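You operate a simulated robot arm through the tools that you are given. There is no shell and no other tool.

You are at the controls of a simulated robot arm. One attempt, no reset.

Task
Feed fine sand and grit, one measure each, into the orange pot.
Fine: one push at the blue hopper, gate shut, tray out; move the pot to the brown tray, tray in, gate open, one push, gate shut. The other pots, lids and switches stay. Set down upright: what you pick out.
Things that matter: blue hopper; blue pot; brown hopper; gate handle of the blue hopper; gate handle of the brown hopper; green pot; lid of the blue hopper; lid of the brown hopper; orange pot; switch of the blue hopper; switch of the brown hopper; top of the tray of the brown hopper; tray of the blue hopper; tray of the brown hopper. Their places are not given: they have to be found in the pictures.

Only the result counts: the job must be done as asked and must still hold three seconds after the hand-in. Knocking over, shifting, dropping, spilling or breaking anything else fails it. A push-on lid holds only when it is set on centred and level and pressed home; a screw cap is set on level and turned clockwise until tight.

Robot
A 6-joint arm with a two-finger parallel gripper, fixed in place. Base frame: the origin is at the foot of the arm, x ahead of it, y to its left, z up. Lengths are in mm, angles in rad, forces in N, time in s.
With the tool pointing down near the work surface it reaches from about 260 to 680 mm from the base axis. Its first joint turns from -1.152 to 1.152 rad. Payload 2.9 kg.
The TCP is the grasp point between the finger pads, 30 mm short of the fingertips. In the tool frame z runs along the fingers and y along their closing line. Largest opening 110 mm; finger width 20, thickness 10; the body of the gripper, 48 by 112 mm, starts 55 mm behind the TCP.
Orientation is that of the tool frame in the base frame, as a unit quaternion [w, x, y, z]. With the fingers straight down and closing along the base's y, the tool's x points along the base's -x, its y along +y and its z along -z.

Tools
- The arm moves only by the tool send_rows. Its argument "motion" is a list of rows, each an object of numbers (a shift or turn left out is 0, a gripper value left out holds the last): "tx", "ty", "tz": the shift along the tool's x, y, z in m; "ax", "ay", "az": the turn, a rotation vector about the tool's x, y, z in rad; "hand": the gripper command, from -1 (shut) to 1 (fully open), values between in proportion. In form: [{"tx": .., "ty": .., "tz": .., "ax": .., "ay": .., "az": .., "hand": ..}, ...]. A call has 1 to 20 rows; each row shifts and turns the commanded pose from where the row before left it, along the tool's axes as they then stand. Each row takes 0.2 s and may step no farther than 50 mm and 0.15 rad from the row before; otherwise, or with a gripper value out of range, the whole call is refused. A pose out of reach is approached as far as the arm can. The call stops where the force on the tool passes 70 N (or 10 N more than at its start, if that is more) or the arm is blocked; 0.2 s more then pass. The fingers move at their own pace (about 108 mm/s each) and stop on an object; they squeeze with about 28 N. The grip force told is the motor's: it shows also when the fingers shut on nothing. Time passes only in rows, and 0.2 s behind the last, so rows that do not move let the fingers close. The reply holds the time, the measured pose of the TCP, the force on the tool along the base axes, the opening and the grip force, in the units named above and with some noise, with the torque about the TCP (base axes, N m) and any sound that the robot's microphone picked up.
- Cameras (640 x 400 px; columns grow to the right, rows downward): "scene" is fixed at [101.1, 456.1, 1396.5]; the picture's right is [-0.46, -0.89, 0.00], its down [-0.41, 0.22, -0.88] and it looks along [0.78, -0.41, -0.47] (base axes); focal length 290 px, centre (320, 200). "wrist" rides on the gripper at [72, 17, -103] in the tool frame; the picture's right is [-0.23, 0.97, 0.00], its down [-0.76, -0.18, -0.62] and it looks along [-0.61, -0.14, 0.78] (tool axes); focal length 222 px, centre (320, 200).
- capture(camera): a new picture of that camera. The clock stands still meanwhile.
- locate(camera, pixels): for up to 12 pixels [column, row] of the newest picture of that camera ("zoom" is the newest enlarged one), the place [x, y, z] in the base frame of the surface seen there, good to about 2 mm. The clock stands still meanwhile.
- enlarge(camera, box): a new picture of the part [left, top, right, bottom] of that camera's present view, enlarged. The clock stands still meanwhile.
- hand_in(): hands the job in; it is judged then, once.

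Leave the gripper open and the arm clear of the work at the hand-in unless told otherwise.

The tools are called after "Request:" as name(argument=value, ...) on one line, values as JSON. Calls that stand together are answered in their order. send_rows: Moves the arm, as the interface text tells. Its arguments: {"type":"object","properties":{"motion":{"type":"array","items":{"type":"object","properties":{"tx":{"type":"number"},"ty":{"type":"number"},"tz":{"type":"number"},"ax":{"type":"number"},"ay":{"type":"number"},"az":{"type":"number"},"hand":{"type":"number"}}}}},"required":["motion"]} The other tools are called the same way: capture (camera) takes a picture; locate (camera, pixels) gives the place of the surface under pixels of a picture; enlarge (camera, box) takes an enlarged picture of a part of a camera's view; hand_in () hands the job in.

At the start:

```text
time_s: 0.0
position: [384.2, 104.9, 1123.9]
tool_rot: [0.0, 0.001, 1.0, 0.0]
force: [0.3, 0.0, 0.1]
moment: [-0.01, 0.01, 0.0]
finger_gap: 109.9
finger_force: 0.1
```

scene: 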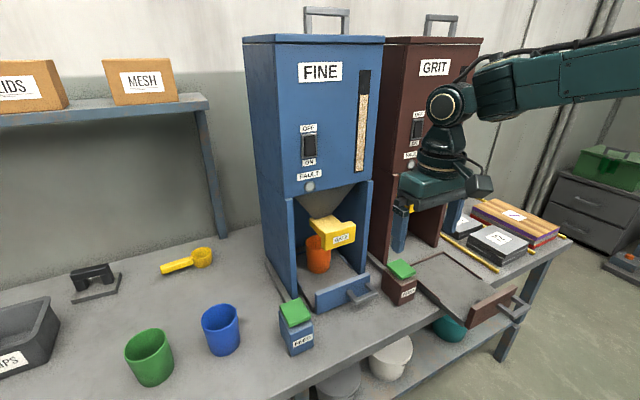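
wrist: 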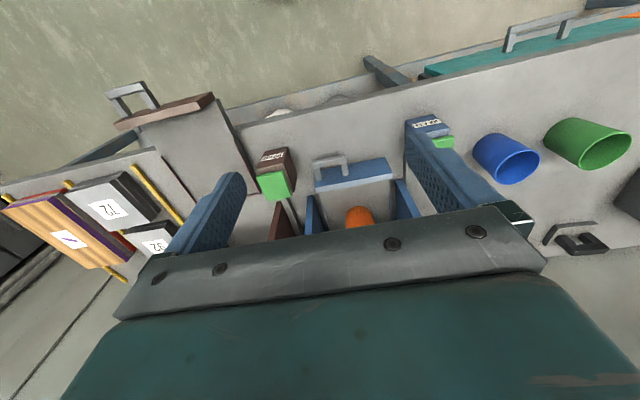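

I see the blue FINE hopper with the orange pot under it (about (318,255)), the yellow gate handle at (330,232), and a green push button box at (296,325). The brown GRIT hopper is behind, with its tray pulled out at (465,290). I'll enlarge several parts before moving.

Request:
enlarge(camera="scene", box=[240, 180, 400, 360])

Request:
enlarge(camera="scene", box=[370, 180, 570, 340])

Request:
enlarge(camera="scene", box=[240, 0, 500, 200])

```text
2.22 times, centred on (320, 270) of scene
```

zoom: 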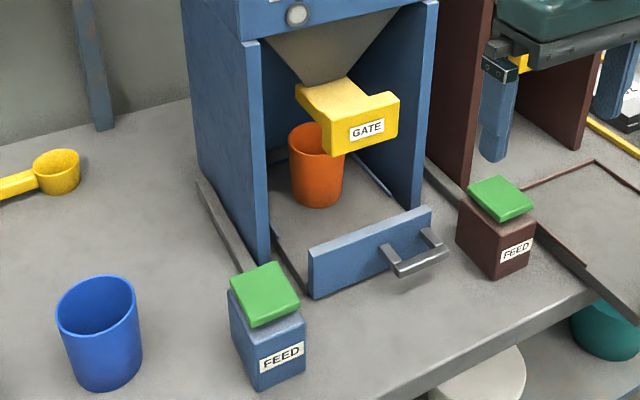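

```text
2.50 times, centred on (470, 260) of scene
```

zoom: 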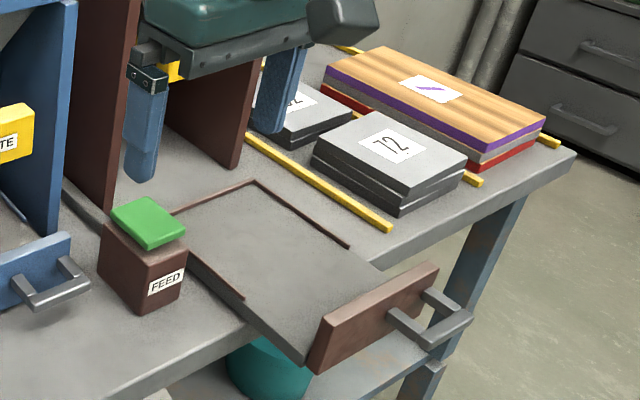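

```text
2.00 times, centred on (370, 100) of scene
```

zoom: 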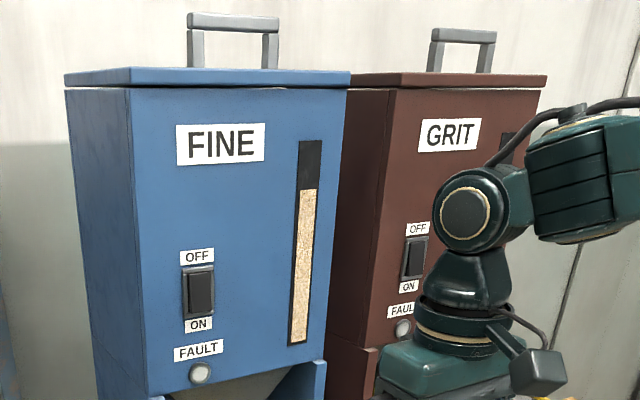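

Next I measure places on the blue side in the scene view: the tray, its handle, gate handle, pot, and button box.

Request:
capture(camera="scene")

Request:
locate(camera="scene", pixels=[[340, 233], [330, 222], [313, 240], [318, 262], [296, 312], [300, 345], [343, 290], [362, 296], [220, 312], [150, 345], [340, 270], [260, 320]])

Request:
locate(camera="scene", pixels=[[400, 270], [400, 293], [495, 305], [515, 308], [450, 280], [310, 145], [418, 130], [320, 70], [430, 70], [327, 15], [440, 20], [436, 258]])

```text
taken
```

scene: 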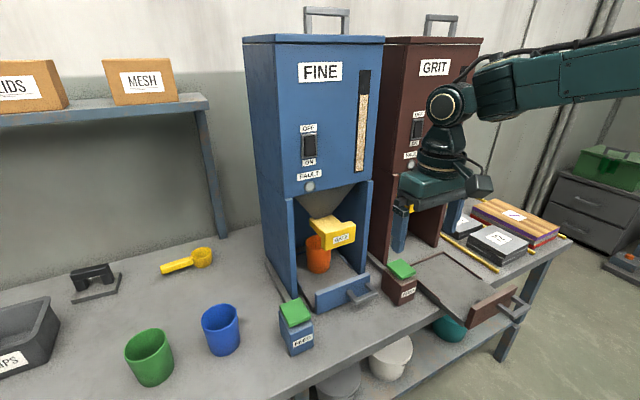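

```text
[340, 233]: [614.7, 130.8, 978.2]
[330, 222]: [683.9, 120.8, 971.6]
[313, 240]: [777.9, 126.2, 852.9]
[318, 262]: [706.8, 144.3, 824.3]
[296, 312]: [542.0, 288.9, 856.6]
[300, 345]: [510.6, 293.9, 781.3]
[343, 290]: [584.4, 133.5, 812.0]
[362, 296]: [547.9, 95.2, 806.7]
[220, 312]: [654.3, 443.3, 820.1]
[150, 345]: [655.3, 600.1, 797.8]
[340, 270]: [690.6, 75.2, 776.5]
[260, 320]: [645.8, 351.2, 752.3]
```

```text
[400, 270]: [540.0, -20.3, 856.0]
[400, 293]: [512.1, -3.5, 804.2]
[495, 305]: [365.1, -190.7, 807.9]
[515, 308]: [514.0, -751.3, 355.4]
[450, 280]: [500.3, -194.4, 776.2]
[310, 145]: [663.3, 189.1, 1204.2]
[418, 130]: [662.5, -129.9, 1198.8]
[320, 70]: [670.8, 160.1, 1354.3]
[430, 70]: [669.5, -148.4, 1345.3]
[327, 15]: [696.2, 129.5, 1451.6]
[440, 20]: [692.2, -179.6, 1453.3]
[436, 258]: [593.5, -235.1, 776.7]
```

The table top lies at z≈752. The blue gate handle sits near (615,131,978), the blue feed button near (542,289,857), and the brown feed button near (540,-20,856). The brown gate is hidden behind the hand, so I'll move the hand toward -y, staying high and clear, then look again.

Request:
send_rows(motion=[{"ty": -0.04, "tx": 0.01}, {"ty": -0.04, "tx": 0.01}, {"ty": -0.04, "tx": 0.01}, {"ty": -0.04, "tx": 0.01}, {"ty": -0.04}, {"ty": -0.04}, {}])

Request:
capture(camera="scene")

Request:
capture(camera="wrist")

```text
time_s: 1.6
position: [344.5, -137.1, 1125.1]
tool_rot: [0.0, -0.001, 1.0, 0.0]
force: [-0.1, -0.3, -0.1]
moment: [0.01, 0.01, 0.02]
finger_gap: 110.1
finger_force: 0.2
```

```text
taken
```

scene: 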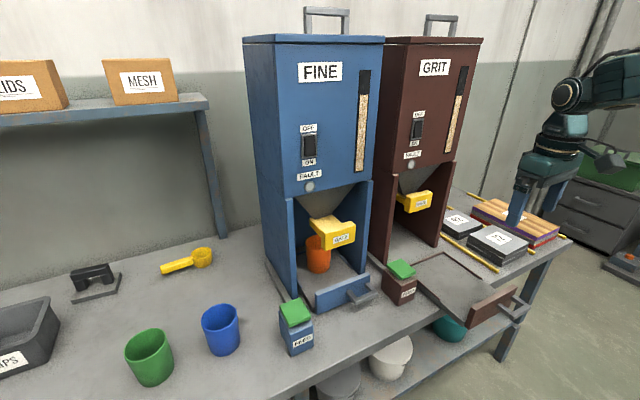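

```text
taken
```

wrist: 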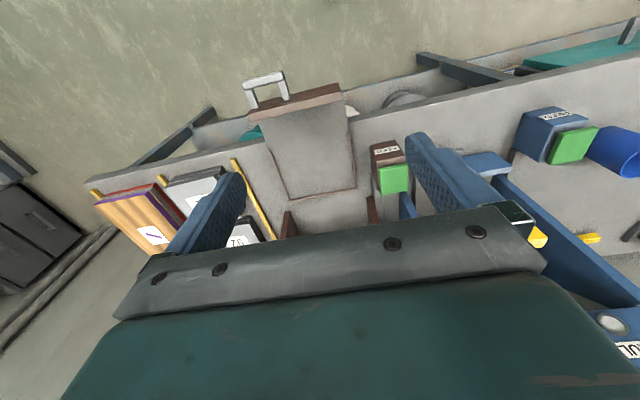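

Now the brown gate can be seen at about (416,202) in the scene view. I'll enlarge both gates to compare how far they stick out.

Request:
enlarge(camera="scene", box=[370, 150, 470, 220])

Request:
locate(camera="zoom", pixels=[[290, 310], [330, 320], [380, 290], [310, 345], [230, 290], [260, 260], [320, 270], [300, 170], [270, 100], [420, 290], [225, 330], [240, 230]])

Request:
enlarge(camera="scene", box=[280, 180, 380, 250])

Request:
locate(camera="zoom", pixels=[[330, 390], [400, 350], [470, 300], [300, 290], [250, 280], [190, 270], [310, 340], [380, 260], [330, 240], [200, 360], [300, 400], [470, 360]])

```text
5.71 times, centred on (420, 185) of scene
```

zoom: 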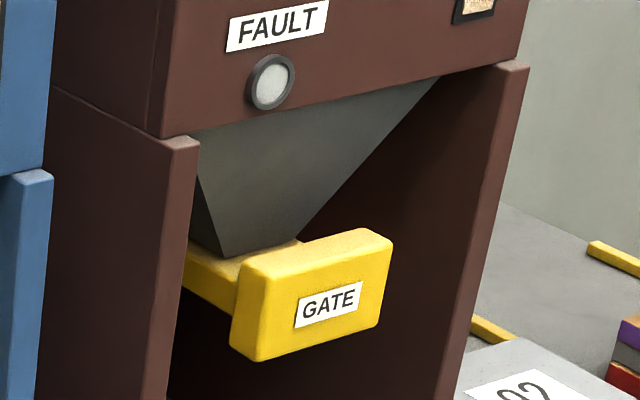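

```text
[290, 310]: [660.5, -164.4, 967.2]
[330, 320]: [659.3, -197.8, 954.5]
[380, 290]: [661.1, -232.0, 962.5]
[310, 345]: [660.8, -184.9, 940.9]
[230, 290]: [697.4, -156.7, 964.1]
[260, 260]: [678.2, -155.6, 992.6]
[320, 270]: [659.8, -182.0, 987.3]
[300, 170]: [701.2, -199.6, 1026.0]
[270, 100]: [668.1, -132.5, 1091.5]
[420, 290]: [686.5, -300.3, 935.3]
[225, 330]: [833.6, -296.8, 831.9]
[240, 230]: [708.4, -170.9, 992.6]
```

```text
5.71 times, centred on (330, 215) of scene
```

zoom: 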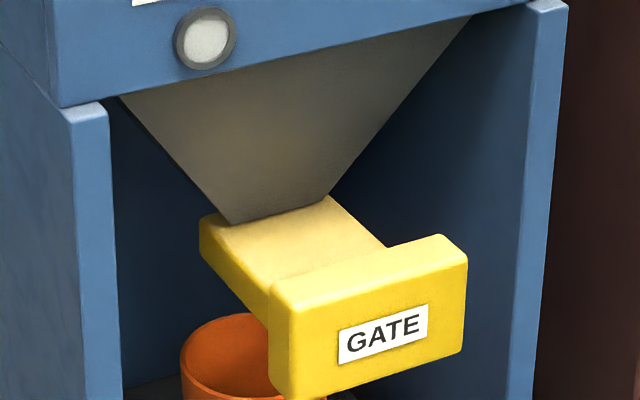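

```text
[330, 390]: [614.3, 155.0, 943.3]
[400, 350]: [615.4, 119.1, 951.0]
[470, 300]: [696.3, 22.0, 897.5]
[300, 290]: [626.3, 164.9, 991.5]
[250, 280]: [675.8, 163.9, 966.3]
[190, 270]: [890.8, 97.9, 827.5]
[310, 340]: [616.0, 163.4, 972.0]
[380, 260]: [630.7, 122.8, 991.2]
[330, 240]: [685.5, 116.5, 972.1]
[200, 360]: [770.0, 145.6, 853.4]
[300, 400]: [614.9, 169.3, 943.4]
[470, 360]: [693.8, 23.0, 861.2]
```

The blue gate face is at x≈615 (pulled out, so open). The brown gate face is at x≈660 (in, so shut), which makes the travel about 45 mm. Now I measure the feed boxes, tray handles and pot closely.

Request:
enlarge(camera="scene", box=[260, 280, 340, 370])

Request:
locate(camera="zoom", pixels=[[242, 120], [300, 95], [345, 160], [255, 195], [285, 140], [250, 210], [350, 190], [260, 330], [370, 280], [240, 260], [345, 175], [300, 240]])

Request:
enlarge(camera="scene", box=[295, 225, 395, 325])

Request:
locate(camera="zoom", pixels=[[90, 300], [330, 200], [250, 260], [300, 285], [370, 260], [270, 265], [340, 222], [120, 60], [160, 150], [130, 90], [90, 90], [340, 275]])

```text
4.44 times, centred on (300, 325) of scene
```

zoom: 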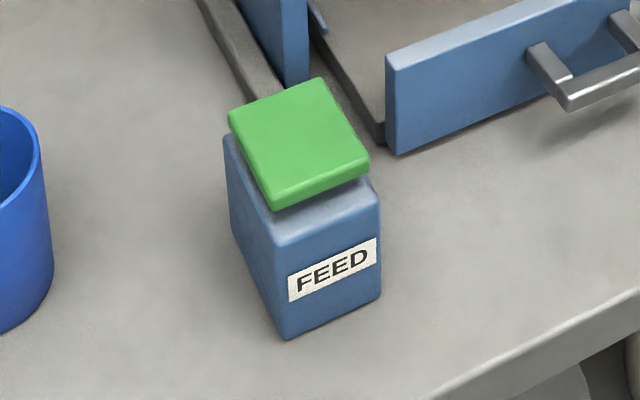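

```text
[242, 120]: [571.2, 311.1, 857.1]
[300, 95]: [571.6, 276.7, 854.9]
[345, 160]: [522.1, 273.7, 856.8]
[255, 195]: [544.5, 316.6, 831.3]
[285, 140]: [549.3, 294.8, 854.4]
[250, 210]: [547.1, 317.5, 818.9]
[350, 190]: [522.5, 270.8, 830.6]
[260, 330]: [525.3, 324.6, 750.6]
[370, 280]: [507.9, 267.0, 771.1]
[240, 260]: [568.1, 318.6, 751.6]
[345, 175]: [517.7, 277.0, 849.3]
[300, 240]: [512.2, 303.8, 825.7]
```

```text
4.00 times, centred on (345, 275) of scene
```

zoom: 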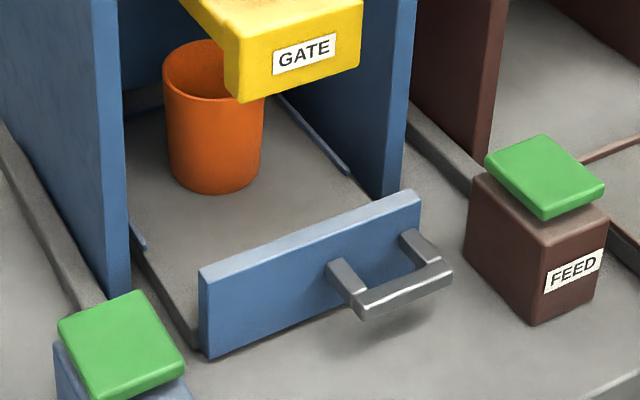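

```text
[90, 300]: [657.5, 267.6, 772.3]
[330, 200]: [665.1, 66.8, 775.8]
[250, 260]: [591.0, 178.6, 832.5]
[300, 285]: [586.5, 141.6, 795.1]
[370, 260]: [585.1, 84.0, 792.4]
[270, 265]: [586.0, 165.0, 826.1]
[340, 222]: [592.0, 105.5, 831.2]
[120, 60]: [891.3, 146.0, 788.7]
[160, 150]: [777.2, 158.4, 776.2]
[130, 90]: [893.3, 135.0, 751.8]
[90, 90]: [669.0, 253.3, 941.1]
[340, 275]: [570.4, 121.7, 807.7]
```

The blue button top is at z≈856, centred near (546,293). Now I measure the blue tray handle bar, the pot rim and the brown tray with its handle.

Request:
locate(camera="zoom", pixels=[[400, 287], [440, 270], [368, 303], [345, 280], [422, 245], [205, 345], [412, 195], [170, 80], [262, 120], [215, 185], [210, 45], [200, 60]])

Request:
enlarge(camera="scene", box=[380, 240, 540, 340])

Request:
locate(camera="zoom", pixels=[[350, 340], [480, 210], [390, 280], [500, 260], [540, 230], [560, 255], [590, 240], [530, 280], [300, 330], [270, 80], [430, 170], [200, 250]])

```text
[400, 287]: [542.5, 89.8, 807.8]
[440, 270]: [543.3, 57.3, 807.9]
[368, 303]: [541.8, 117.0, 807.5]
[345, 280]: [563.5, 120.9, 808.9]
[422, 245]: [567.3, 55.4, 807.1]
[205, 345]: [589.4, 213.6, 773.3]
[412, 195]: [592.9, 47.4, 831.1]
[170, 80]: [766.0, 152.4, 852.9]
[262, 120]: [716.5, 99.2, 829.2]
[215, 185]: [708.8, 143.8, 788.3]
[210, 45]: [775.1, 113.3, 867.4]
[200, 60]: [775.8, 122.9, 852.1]
```

```text
4.00 times, centred on (460, 290) of scene
```

zoom: 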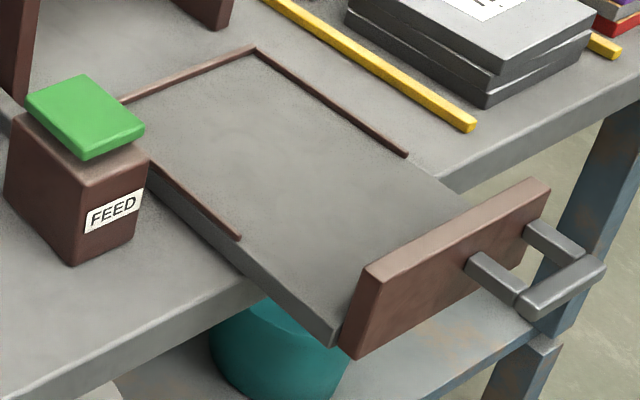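

```text
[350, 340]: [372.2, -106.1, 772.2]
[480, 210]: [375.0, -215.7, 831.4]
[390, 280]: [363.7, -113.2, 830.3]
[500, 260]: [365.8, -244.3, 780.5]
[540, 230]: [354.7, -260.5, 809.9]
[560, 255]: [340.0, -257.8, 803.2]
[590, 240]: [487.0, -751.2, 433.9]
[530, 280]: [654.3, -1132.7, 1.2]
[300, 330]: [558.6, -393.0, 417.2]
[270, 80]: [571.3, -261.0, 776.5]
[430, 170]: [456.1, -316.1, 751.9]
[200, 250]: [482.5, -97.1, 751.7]
```

Readings so far:
- **Blue tray:** handle bar at x≈542, y 50 to 122, z≈808; panel at x≈586.
- **Brown tray:** panel at x≈364, so it is out by about 222 mm.

First comes the blue feed push. I'll move above (546,293) at height, close the fingers and come down to about 20 mm above the button.

Request:
send_rows(motion=[{"tx": -0.0183, "ty": 0.0391, "hand": -1}, {"tx": -0.0183, "ty": 0.0391}, {"tx": -0.0183, "ty": 0.0391}, {"tx": -0.0183, "ty": 0.0391}, {"tx": -0.0183, "ty": 0.0391}, {"tx": -0.0183, "ty": 0.0391}, {"tx": -0.0183, "ty": 0.0391}, {"tx": -0.0183, "ty": 0.0391}, {"tx": -0.0183, "ty": 0.0391}, {"tx": -0.0183, "ty": 0.0391}, {"tx": -0.0183, "ty": 0.0391}, {"tz": 0.04}, {"tz": 0.04}, {"tz": 0.04}, {"tz": 0.04}, {"tz": 0.03}, {"tz": 0.02}, {}])

Request:
capture(camera="scene")

Request:
capture(camera="wrist")

```text
time_s: 5.4
position: [544.4, 296.6, 913.9]
tool_rot: [0.0, 0.0, 1.0, 0.0]
force: [-0.8, -0.4, 0.4]
moment: [0.01, 0.03, -0.01]
finger_gap: 0.0
finger_force: 28.0
```

```text
taken
```

scene: 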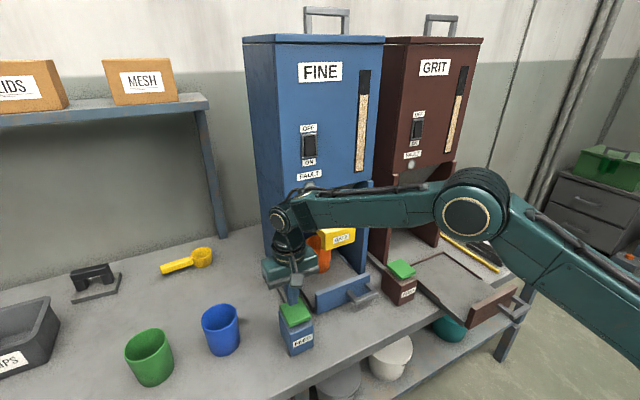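

```text
taken
```

wrist: 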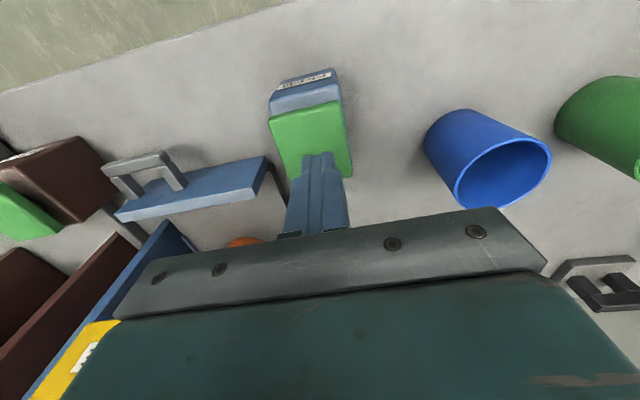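

The closed fingertips stand about 27 mm above the green plate at roughly (544,297). I'll go down slowly in one steady push, watching the force and the sound.

Request:
send_rows(motion=[{"tz": 0.015}, {"tz": 0.01}, {"tz": 0.003}, {"tz": 0.003}, {"tz": 0.003}])

```text
time_s: 6.6
position: [545.3, 295.1, 881.6]
tool_rot: [0.0, 0.0, 1.0, 0.0]
force: [1.3, -0.4, 2.3]
moment: [-0.04, -0.03, 0.03]
finger_gap: 0.0
finger_force: 28.3
```

The force is just starting (2.3 N) at TCP z≈881.6. I keep pressing down in small steps.

Request:
send_rows(motion=[{"tz": 0.002}, {"tz": 0.002}])

```text
time_s: 7.2
position: [545.9, 295.3, 875.3]
tool_rot: [0.001, 0.0, 1.0, 0.001]
force: [1.8, -0.5, 4.4]
moment: [0.03, -0.02, -0.02]
finger_gap: 0.0
finger_force: 28.4
heard: click
```

A click was heard at TCP z≈875. I'll lift straight up and wait while the measure runs.

Request:
send_rows(motion=[{"tz": -0.02}, {"tz": -0.04}, {"tz": -0.04}, {}, {}, {}, {}, {}])

Request:
capture(camera="scene")

```text
time_s: 9.0
position: [545.9, 296.0, 976.0]
tool_rot: [0.0, 0.0, 1.0, 0.0]
force: [-0.1, -1.0, -0.9]
moment: [0.02, 0.0, -0.01]
finger_gap: 0.1
finger_force: 27.8
```

```text
taken
```

scene: 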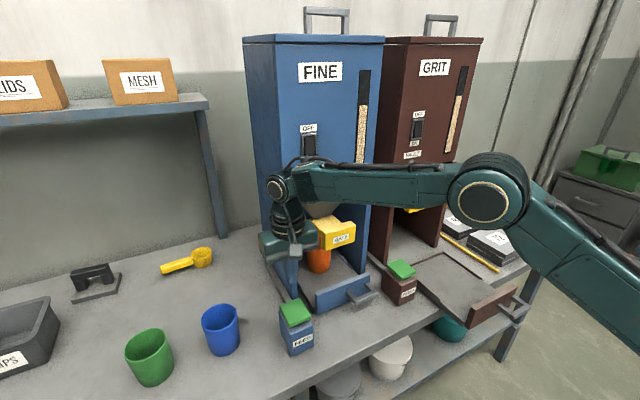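

Heard nothing more. I'll back the arm away toward -x and look at the FAULT lamp, the level window and the pot.

Request:
send_rows(motion=[{"tz": -0.03, "tx": 0.035}, {"tz": -0.03, "tx": 0.035}, {"tz": -0.03, "tx": 0.035}, {"tz": -0.03, "tx": 0.035, "ty": -0.01}, {"ty": -0.048}, {"ty": -0.048}, {"ty": -0.048}, {"ty": -0.048}, {"ty": -0.048}, {"ty": -0.048}, {"ty": -0.048}, {"ty": -0.048}, {}])

Request:
enlarge(camera="scene", box=[240, 110, 440, 290])

```text
time_s: 11.8
position: [403.9, -98.3, 1096.9]
tool_rot: [-0.001, 0.0, 1.0, 0.0]
force: [1.0, 0.0, -0.4]
moment: [0.02, 0.0, -0.02]
finger_gap: 0.0
finger_force: 27.3
```

```text
2.22 times, centred on (340, 200) of scene
```

zoom: 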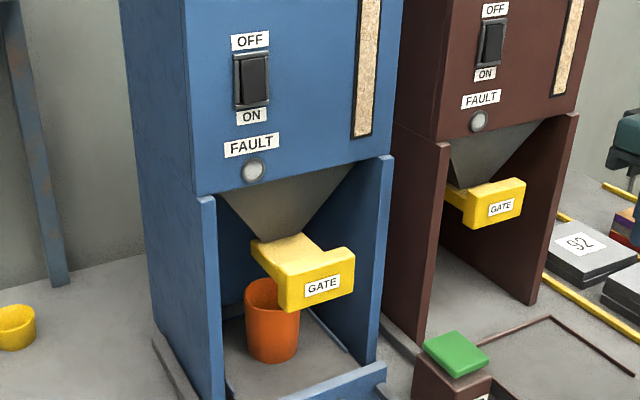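

The FAULT lamp is not lit. I'll enlarge the same box as at the start to compare the level window, and look at the inside of the pot.

Request:
enlarge(camera="scene", box=[340, 60, 390, 110])

Request:
enlarge(camera="scene", box=[300, 225, 350, 275])

Request:
capture(camera="wrist")

```text
8.00 times, centred on (365, 85) of scene
```

zoom: 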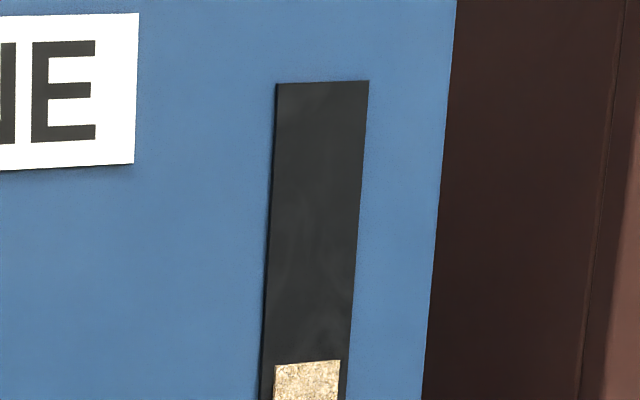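

```text
8.00 times, centred on (325, 250) of scene
```

zoom: 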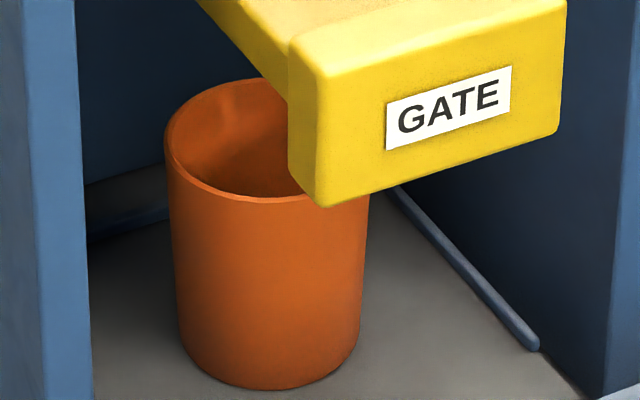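

```text
taken
```

wrist: 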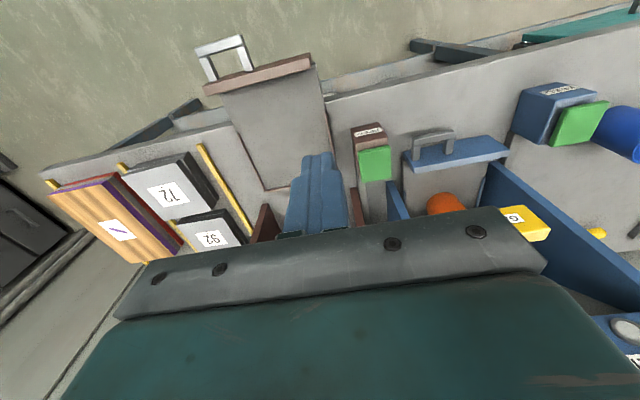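

The level mark in the window fell from about row 95 to row 105, so one measure of fine sand has come out. The fault lamp is unlit and the pot stands upright. Next I shut the blue gate by pushing its handle from x≈615 to x≈660. I'll move in front of it and pitch the tool to point ahead, fingers closed.

Request:
send_rows(motion=[{"tx": -0.012, "ty": 0.038, "tz": 0.006}, {"tx": -0.012, "ty": 0.038, "tz": 0.006}, {"tx": -0.012, "ty": 0.038, "tz": 0.006}, {"tx": -0.012, "ty": 0.038, "tz": 0.006}, {"tx": -0.012, "ty": 0.038, "tz": 0.006}, {"tx": -0.012, "ty": 0.04, "tz": 0.006}, {"ay": -0.1428}, {"ay": -0.1428}, {"ay": -0.1428}, {"ay": -0.1428}, {"ay": -0.1428}, {"ay": -0.1428}, {"ay": -0.1428}, {"ay": -0.1428}, {"ay": -0.1428}, {"ay": -0.1428}, {"ay": -0.1428}, {}])

Request:
capture(camera="scene")

Request:
capture(camera="wrist")

```text
time_s: 15.6
position: [484.1, 132.9, 1064.3]
tool_rot: [0.705, -0.001, 0.709, 0.001]
force: [0.2, 0.1, -0.1]
moment: [0.01, -0.01, -0.02]
finger_gap: 0.0
finger_force: 28.3
out of reach, approached as far as the arm can: row 17
```

```text
taken
```

scene: 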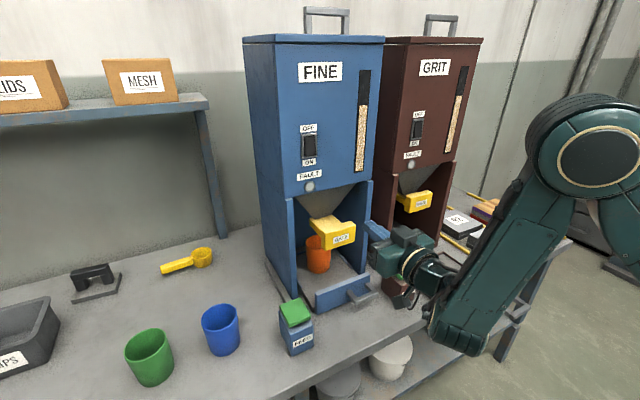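

```text
taken
```

wrist: 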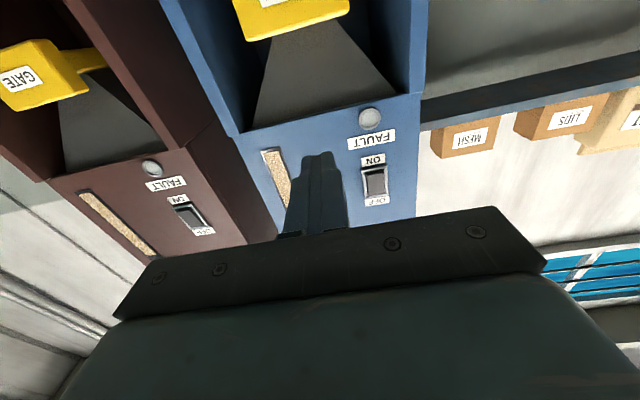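

The tool now points straight ahead at (484,133,1064). Before going lower I'll check where the elbow and wrist links are relative to the brown feed box and tray.

Request:
locate(camera="scene", pixels=[[460, 345], [430, 320], [440, 300], [415, 275], [405, 245], [380, 240], [370, 262], [480, 330], [530, 250], [590, 150], [402, 292], [396, 305]])

Request:
enlarge(camera="scene", box=[340, 180, 540, 360])

```text
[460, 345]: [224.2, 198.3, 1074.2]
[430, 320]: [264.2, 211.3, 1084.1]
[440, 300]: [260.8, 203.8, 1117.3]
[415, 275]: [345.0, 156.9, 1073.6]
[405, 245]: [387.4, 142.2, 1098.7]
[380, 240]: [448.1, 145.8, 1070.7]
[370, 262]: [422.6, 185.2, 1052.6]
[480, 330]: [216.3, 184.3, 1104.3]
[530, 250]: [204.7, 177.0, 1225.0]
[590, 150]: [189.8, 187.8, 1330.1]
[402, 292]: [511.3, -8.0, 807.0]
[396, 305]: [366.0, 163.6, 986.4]
```

```text
2.22 times, centred on (440, 270) of scene
```

zoom: 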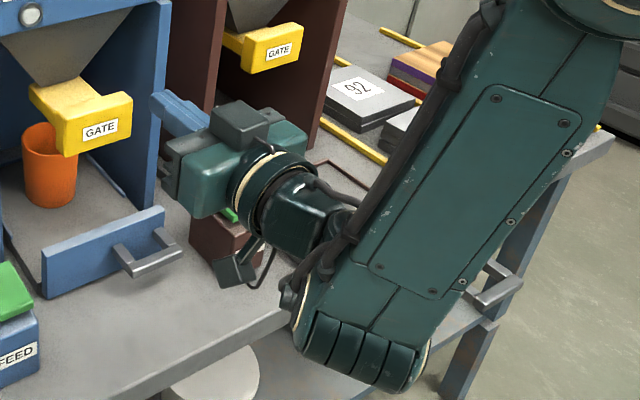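

The wrist is well above everything. I'll lower to z≈966 and approach to x≈570, with the fingertips about 15 mm short of the blue gate face.

Request:
send_rows(motion=[{"tx": 0.033, "tz": 0.02}, {"tx": 0.033, "tz": 0.022}, {"tx": 0.033, "tz": 0.022}, {"tz": 0.02}, {}])

Request:
enlarge(camera="scene", box=[280, 180, 440, 320])

Request:
capture(camera="wrist")

```text
time_s: 16.8
position: [574.2, 133.0, 973.2]
tool_rot: [0.707, 0.0, 0.708, 0.0]
force: [-0.6, -0.1, 0.4]
moment: [-0.02, -0.03, 0.02]
finger_gap: 0.0
finger_force: 28.4
out of reach, approached as far as the arm can: row 1
```

```text
2.86 times, centred on (360, 250) of scene
```

zoom: 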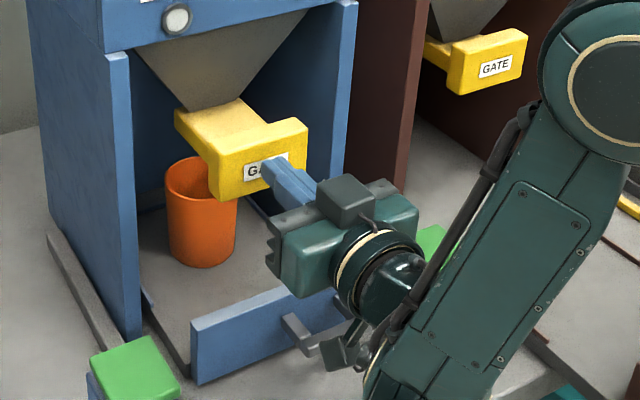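

```text
taken
```

wrist: 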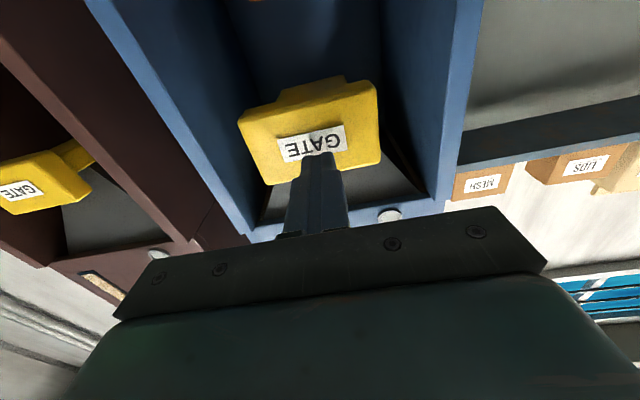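

The fingertips sit just in front of the GATE label, centred (y≈133, z≈973). Now I push straight ahead in 10 mm steps toward x≈660 at the tip.

Request:
send_rows(motion=[{"tz": 0.01}, {"tz": 0.01}, {"tz": 0.01}, {"tz": 0.01}, {"tz": 0.008}])

```text
time_s: 18.0
position: [623.3, 134.6, 973.2]
tool_rot: [0.707, 0.0, 0.707, 0.0]
force: [-0.8, -0.5, -0.9]
moment: [0.0, -0.03, 0.02]
finger_gap: 0.1
finger_force: 28.4
```

The force is low and the tip is at x≈653. I continue in 3 mm steps until the gate stops.

Request:
send_rows(motion=[{"tz": 0.003}, {"tz": 0.003}, {"tz": 0.002}, {"tz": 0.002}])

Request:
enlarge(camera="scene", box=[280, 180, 440, 320])

```text
time_s: 19.0
position: [629.9, 136.1, 971.4]
tool_rot: [0.707, 0.0, 0.707, 0.0]
force: [-47.4, -3.1, 10.2]
moment: [0.41, -0.35, -0.12]
finger_gap: 0.0
finger_force: 28.1
```

```text
2.86 times, centred on (360, 250) of scene
```

zoom: 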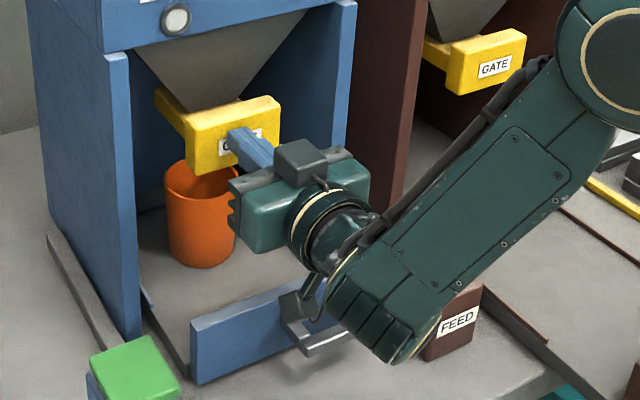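

The gate stopped hard (47 N) with the tip at x≈660, matching the shut brown gate, so the blue gate is shut. I'll retreat, rise, pitch the tool back down, then yaw 90° so the fingers close along x for the tray handle.

Request:
send_rows(motion=[{"tz": -0.02}, {"tz": -0.045}, {"tz": -0.045}, {"tz": -0.035, "tx": -0.02}, {"tx": -0.035}, {"tx": -0.035}, {"ay": 0.1428}, {"ay": 0.1428}, {"ay": 0.1428}, {"ay": 0.1428}, {"ay": 0.1428}, {"ay": 0.1428}, {"ay": 0.1428}, {"ay": 0.1428}, {"ay": 0.1428}, {"ay": 0.1428}, {"ay": 0.1428}, {}])

Request:
enlarge(camera="scene", box=[240, 150, 440, 320])

```text
time_s: 22.8
position: [523.9, 145.8, 1084.8]
tool_rot: [-0.002, 0.0, 1.0, 0.0]
force: [0.0, -0.5, 0.9]
moment: [-0.01, 0.04, 0.0]
finger_gap: 0.0
finger_force: 27.9
out of reach, approached as far as the arm can: row 3, 4
```

```text
2.35 times, centred on (340, 235) of scene
```

zoom: 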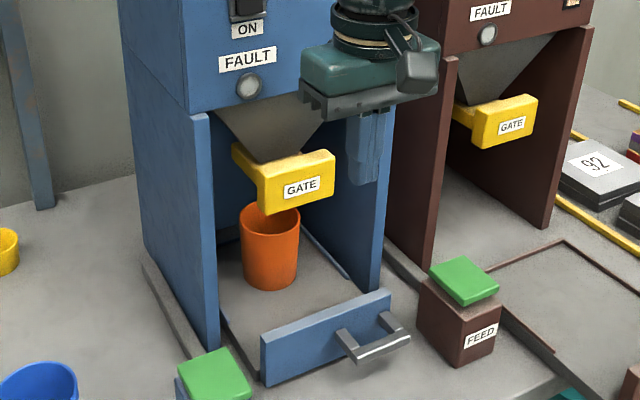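

The tool points down again at (524,146,1085). I'll check the blue gate face position, then yaw +90° with the gripper opened partway.

Request:
locate(camera="zoom", pixels=[[300, 190], [330, 180], [270, 200], [310, 162], [390, 340], [365, 347], [398, 337]])

Request:
send_rows(motion=[{"az": 0.1428, "hand": 0.0, "tx": 0.01}, {"az": 0.1428}, {"az": 0.1428}, {"az": 0.1428}, {"az": 0.1428}, {"az": 0.1428}, {"az": 0.1428}, {"az": 0.1428}, {"az": 0.1428}, {"az": 0.1428}, {"az": 0.1428}, {}])

Request:
capture(camera="wrist")

```text
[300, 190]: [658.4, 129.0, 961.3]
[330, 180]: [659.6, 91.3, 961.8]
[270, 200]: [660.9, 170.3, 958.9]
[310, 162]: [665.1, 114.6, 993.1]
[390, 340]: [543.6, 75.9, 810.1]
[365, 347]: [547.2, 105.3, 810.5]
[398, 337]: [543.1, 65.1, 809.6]
```

```text
time_s: 25.4
position: [514.2, 146.3, 1085.0]
tool_rot: [0.0, 0.708, 0.707, 0.0]
force: [0.0, 0.2, -0.6]
moment: [0.02, -0.01, 0.02]
finger_gap: 54.9
finger_force: 0.0
```

```text
taken
```

wrist: 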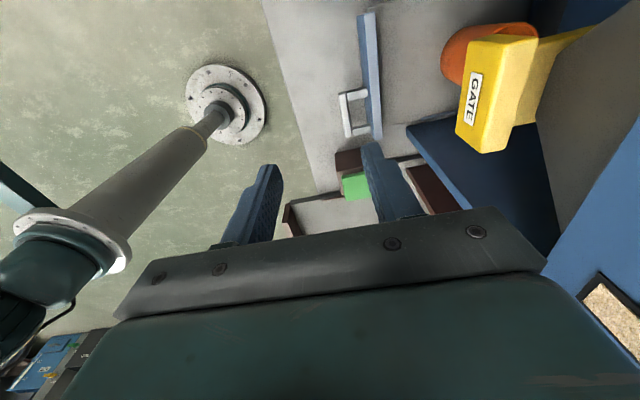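

The blue gate face reads x≈659, so it is shut. The tool's x is now base +y, and its y is base +x. I'll measure the tray handle bar in the wrist view at around (345,115).

Request:
enlarge(camera="wrist", box=[310, 60, 410, 160])

Request:
locate(camera="zoom", pixels=[[145, 170], [155, 230], [165, 280], [200, 145], [230, 290], [270, 200], [250, 100]])

```text
4.00 times, centred on (360, 110) of wrist
```

zoom: 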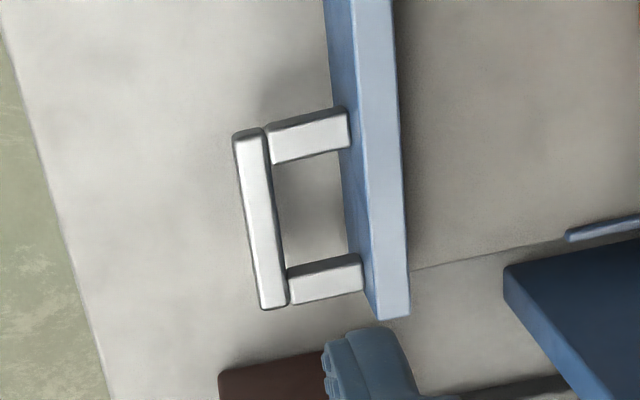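

```text
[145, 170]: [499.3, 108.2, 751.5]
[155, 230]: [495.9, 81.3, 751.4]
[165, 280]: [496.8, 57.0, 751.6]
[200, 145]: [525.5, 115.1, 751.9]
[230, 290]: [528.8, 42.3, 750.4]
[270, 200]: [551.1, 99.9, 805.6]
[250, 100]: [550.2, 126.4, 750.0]
```

I missed the bar with those pixels. I measure again on the bar at (258,200), the posts and the panel in the enlarged view.

Request:
locate(camera="zoom", pixels=[[258, 200], [248, 150], [270, 290], [243, 200], [272, 200], [310, 138], [325, 283], [380, 150], [350, 180], [395, 300], [366, 250], [310, 210]])

```text
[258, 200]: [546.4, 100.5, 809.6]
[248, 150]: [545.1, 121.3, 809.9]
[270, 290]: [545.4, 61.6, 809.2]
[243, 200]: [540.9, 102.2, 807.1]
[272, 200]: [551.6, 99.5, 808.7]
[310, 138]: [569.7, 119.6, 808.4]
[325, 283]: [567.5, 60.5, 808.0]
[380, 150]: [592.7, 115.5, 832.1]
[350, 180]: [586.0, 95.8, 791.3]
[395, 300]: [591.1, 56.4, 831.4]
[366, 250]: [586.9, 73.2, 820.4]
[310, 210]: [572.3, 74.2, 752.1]
```

The bar runs x 540 to 552 and y 56 to 125, with its top at z≈810 and a 34 mm gap to the panel. I'll place the TCP over (546,90), narrow the fingers to about 38 mm, and stop at z≈868 to check.

Request:
send_rows(motion=[{"tx": -0.028, "ty": 0.016, "hand": -0.31}, {"tx": -0.028, "ty": 0.016}, {"tz": 0.04}, {"tz": 0.04}, {"tz": 0.04}, {"tz": 0.04}, {"tz": 0.037}, {"tz": 0.02}, {}])

Request:
capture(camera="wrist")

Request:
enlarge(camera="scene", box=[280, 200, 440, 320])

```text
time_s: 27.4
position: [545.5, 89.8, 868.0]
tool_rot: [-0.001, 0.707, 0.707, 0.0]
force: [0.1, 0.4, -0.6]
moment: [0.01, -0.01, -0.03]
finger_gap: 38.1
finger_force: 0.1
```

```text
taken
```

wrist: 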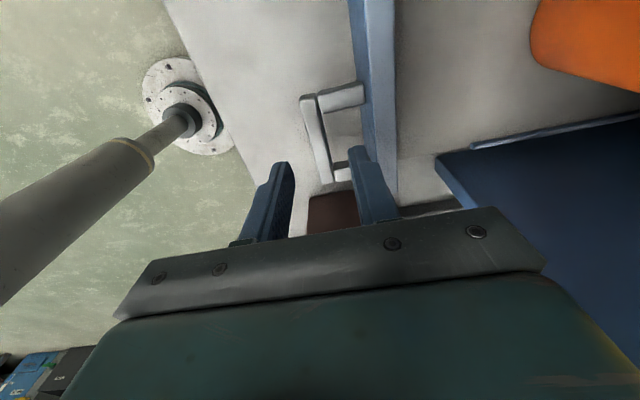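

```text
3.33 times, centred on (360, 260) of scene
```

zoom: 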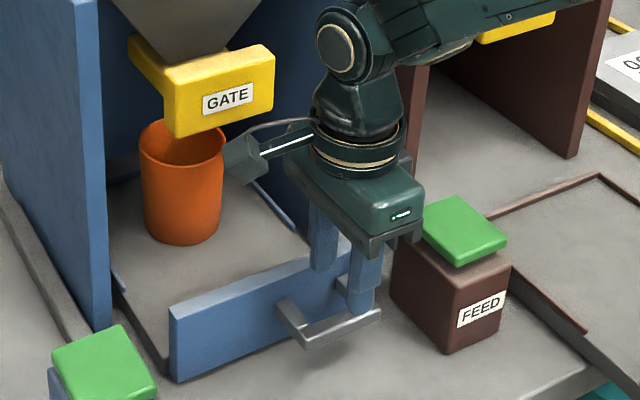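

The fingers straddle the bar, one on each side. I'll lower to z≈806 and close on the bar.

Request:
send_rows(motion=[{"tz": 0.025}, {"tz": 0.02}, {"tz": 0.017}, {}, {"hand": -1}, {"hand": -1}, {}, {}])

```text
time_s: 29.2
position: [546.1, 89.5, 807.2]
tool_rot: [-0.001, 0.707, 0.707, -0.001]
force: [-5.2, 1.2, 1.8]
moment: [0.05, 0.12, -0.3]
finger_gap: 14.1
finger_force: 45.5
```

Gripped (gap 14.1 mm). Now I pull the tray out slowly toward -x with gentle ramps so the pot stays steady.

Request:
send_rows(motion=[{"ty": -0.003}, {"ty": -0.006}, {"ty": -0.01}, {"ty": -0.012}, {"ty": -0.012}, {"ty": -0.012}, {"ty": -0.012}, {"ty": -0.012}, {"ty": -0.012}, {"ty": -0.008}, {"ty": -0.004}, {}])

Request:
capture(camera="scene")

```text
time_s: 31.8
position: [442.8, 90.3, 806.0]
tool_rot: [0.002, 0.707, 0.707, 0.0]
force: [0.8, -4.3, 28.9]
moment: [-0.1, 0.09, -0.04]
finger_gap: 13.8
finger_force: 44.8
```

```text
taken
```

scene: 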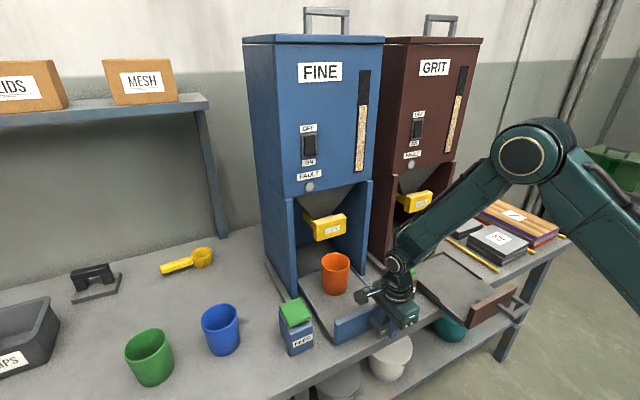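

The tray is coming out and the pot stands upright. There is some vertical load (29 N), so I'll ease up 1 mm and keep pulling.

Request:
send_rows(motion=[{"tz": -0.001}, {}])

```text
time_s: 32.4
position: [441.4, 89.8, 805.7]
tool_rot: [-0.001, 0.707, 0.707, -0.001]
force: [1.5, -6.3, 14.9]
moment: [0.67, -0.19, 0.06]
finger_gap: 14.0
finger_force: 44.6
```

The load fell to 15 N. I'll ease up 1 mm more and pull the remaining ~117 mm gently.

Request:
send_rows(motion=[{"tz": -0.001}, {"ty": -0.003}, {"ty": -0.006}, {"ty": -0.01}, {"ty": -0.012}, {"ty": -0.012}, {"ty": -0.012}, {"ty": -0.012}, {"ty": -0.012}, {"ty": -0.01}, {"ty": -0.006}, {"ty": -0.003}, {}])

Request:
capture(camera="scene")

```text
time_s: 35.2
position: [343.7, 90.7, 806.7]
tool_rot: [0.0, 0.708, 0.707, 0.0]
force: [0.3, -4.1, -31.7]
moment: [-0.6, 0.06, -0.27]
finger_gap: 13.6
finger_force: 44.8
```

```text
taken
```

scene: 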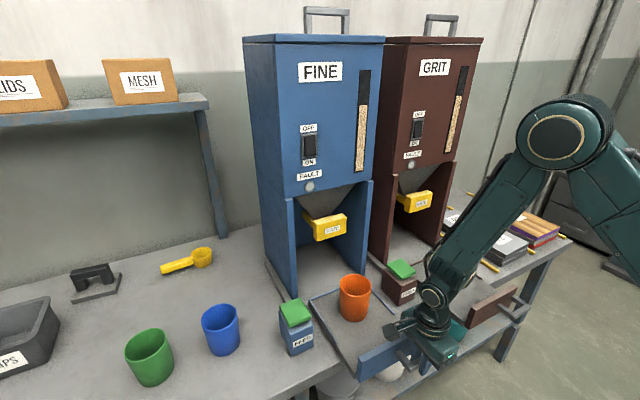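

About 202 mm out now, with the pot upright. I lower 1.5 mm to relieve the upward pull, then go on toward the end stop in small steps.

Request:
send_rows(motion=[{"tz": 0.0015}, {}, {"ty": -0.003}, {"ty": -0.005}, {"ty": -0.005}, {"ty": -0.003}, {}])

```text
time_s: 36.8
position: [329.5, 90.3, 807.5]
tool_rot: [0.001, 0.707, 0.708, 0.002]
force: [1.0, 3.8, 28.8]
moment: [-0.74, -0.01, -0.34]
finger_gap: 13.9
finger_force: 45.1
```

At x≈329.5 there is no stop yet. I ease up 1 mm and creep further in 2 mm steps.

Request:
send_rows(motion=[{"tz": -0.0008}, {"ty": -0.002}, {"ty": -0.002}, {"ty": -0.002}, {}])

Request:
capture(camera="scene")

Request:
locate(camera="scene", pixels=[[363, 368], [385, 352], [470, 322], [350, 360]])

```text
time_s: 38.0
position: [326.4, 90.8, 807.3]
tool_rot: [0.002, 0.707, 0.707, 0.003]
force: [16.7, 3.1, 17.7]
moment: [1.15, -0.01, -0.03]
finger_gap: 14.1
finger_force: 45.5
```

```text
taken
```

scene: 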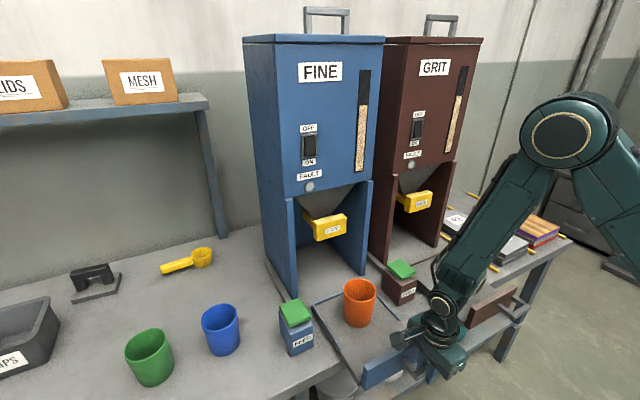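

```text
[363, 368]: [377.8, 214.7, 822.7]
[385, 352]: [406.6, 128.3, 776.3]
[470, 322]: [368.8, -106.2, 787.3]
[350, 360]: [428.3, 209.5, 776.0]
```

The tray hit its stop (16.7 N along x) after about 220 mm of travel, matching the brown tray. I'll relax, open the fingers to about 38 mm, and rise straight up.

Request:
send_rows(motion=[{"ty": 0.002}, {"hand": -0.31}, {}, {}, {"tz": -0.015}, {"tz": -0.035}, {"tz": -0.045}, {"tz": -0.045}, {"tz": -0.045}, {}])

Request:
capture(camera="scene")

Request:
capture(camera="wrist")

```text
time_s: 40.2
position: [323.7, 91.6, 993.4]
tool_rot: [0.0, 0.708, 0.707, -0.001]
force: [-0.8, 0.1, -0.5]
moment: [0.01, -0.01, 0.03]
finger_gap: 38.0
finger_force: 0.1
```

```text
taken
```

scene: 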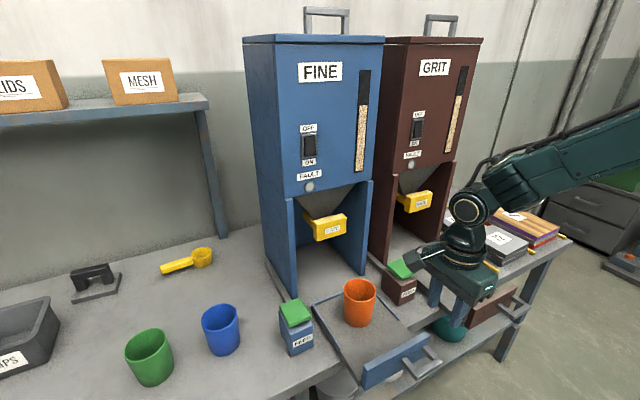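

```text
taken
```

wrist: 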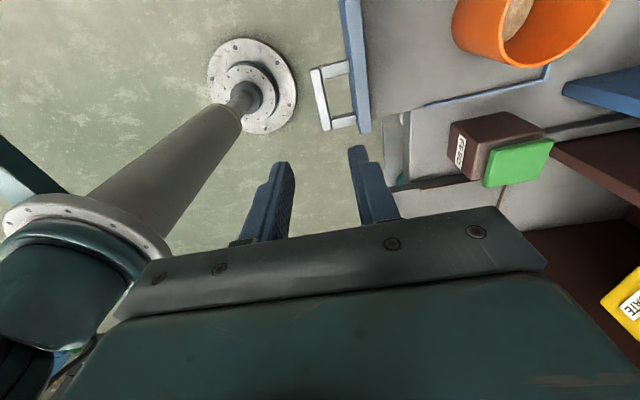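

The tray is out, the pot is upright, and tan sand shows inside it in the wrist view at about (520,15). I'll measure the pot closely in the scene view.

Request:
enlarge(camera="scene", box=[310, 260, 440, 390])

Request:
locate(camera="zoom", pixels=[[118, 62], [200, 70], [160, 48], [155, 95], [118, 80], [198, 85], [155, 150], [150, 190], [120, 110], [195, 110], [160, 75], [160, 60]])

```text
3.08 times, centred on (375, 325) of scene
```

zoom: 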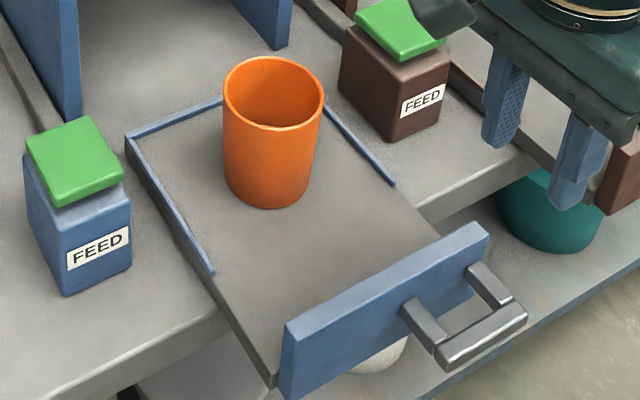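

```text
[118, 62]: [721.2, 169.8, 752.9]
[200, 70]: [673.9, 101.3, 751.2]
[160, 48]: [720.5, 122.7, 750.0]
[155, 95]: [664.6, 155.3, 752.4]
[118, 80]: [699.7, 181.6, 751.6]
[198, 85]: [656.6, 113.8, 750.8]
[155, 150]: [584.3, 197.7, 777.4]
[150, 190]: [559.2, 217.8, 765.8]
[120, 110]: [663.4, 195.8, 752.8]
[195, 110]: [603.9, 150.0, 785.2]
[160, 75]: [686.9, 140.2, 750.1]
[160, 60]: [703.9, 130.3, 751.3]
```

The pot spans zoom columns 224 to 323, with its rim around (272,58) to (275,128). I measure points on it and on the tray walls.

Request:
locate(camera="zoom", pixels=[[275, 132], [270, 165], [268, 200], [227, 100], [320, 105], [272, 62], [250, 63], [300, 64], [240, 170], [300, 170], [275, 95], [275, 110]])

Request:
locate(camera="zoom", pixels=[[126, 140], [220, 101], [210, 270], [330, 108], [390, 180], [285, 330], [485, 228], [270, 360], [330, 230], [276, 380], [160, 126], [460, 260]])

Request:
enlarge(camera="scene", box=[380, 240, 540, 340])

```text
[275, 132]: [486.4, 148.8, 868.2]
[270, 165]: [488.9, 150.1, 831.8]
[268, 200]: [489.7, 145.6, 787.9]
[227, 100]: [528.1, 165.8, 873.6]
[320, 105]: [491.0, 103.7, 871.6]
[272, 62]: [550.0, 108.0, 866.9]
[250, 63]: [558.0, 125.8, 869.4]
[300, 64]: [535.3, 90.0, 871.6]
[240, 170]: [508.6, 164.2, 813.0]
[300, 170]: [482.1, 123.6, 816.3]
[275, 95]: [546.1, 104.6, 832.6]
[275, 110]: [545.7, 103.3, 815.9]
```

```text
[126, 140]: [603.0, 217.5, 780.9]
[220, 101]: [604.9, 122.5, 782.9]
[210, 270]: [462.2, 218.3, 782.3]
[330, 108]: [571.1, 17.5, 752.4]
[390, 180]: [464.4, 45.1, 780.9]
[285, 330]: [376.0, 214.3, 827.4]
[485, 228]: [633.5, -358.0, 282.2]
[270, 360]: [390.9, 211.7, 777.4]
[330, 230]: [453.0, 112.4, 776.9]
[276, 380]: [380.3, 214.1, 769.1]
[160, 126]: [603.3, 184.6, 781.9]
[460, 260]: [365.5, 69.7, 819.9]
```

```text
4.00 times, centred on (460, 290) of scene
```

zoom: 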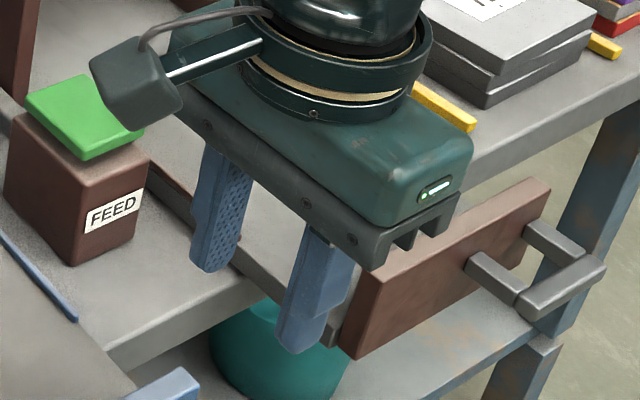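

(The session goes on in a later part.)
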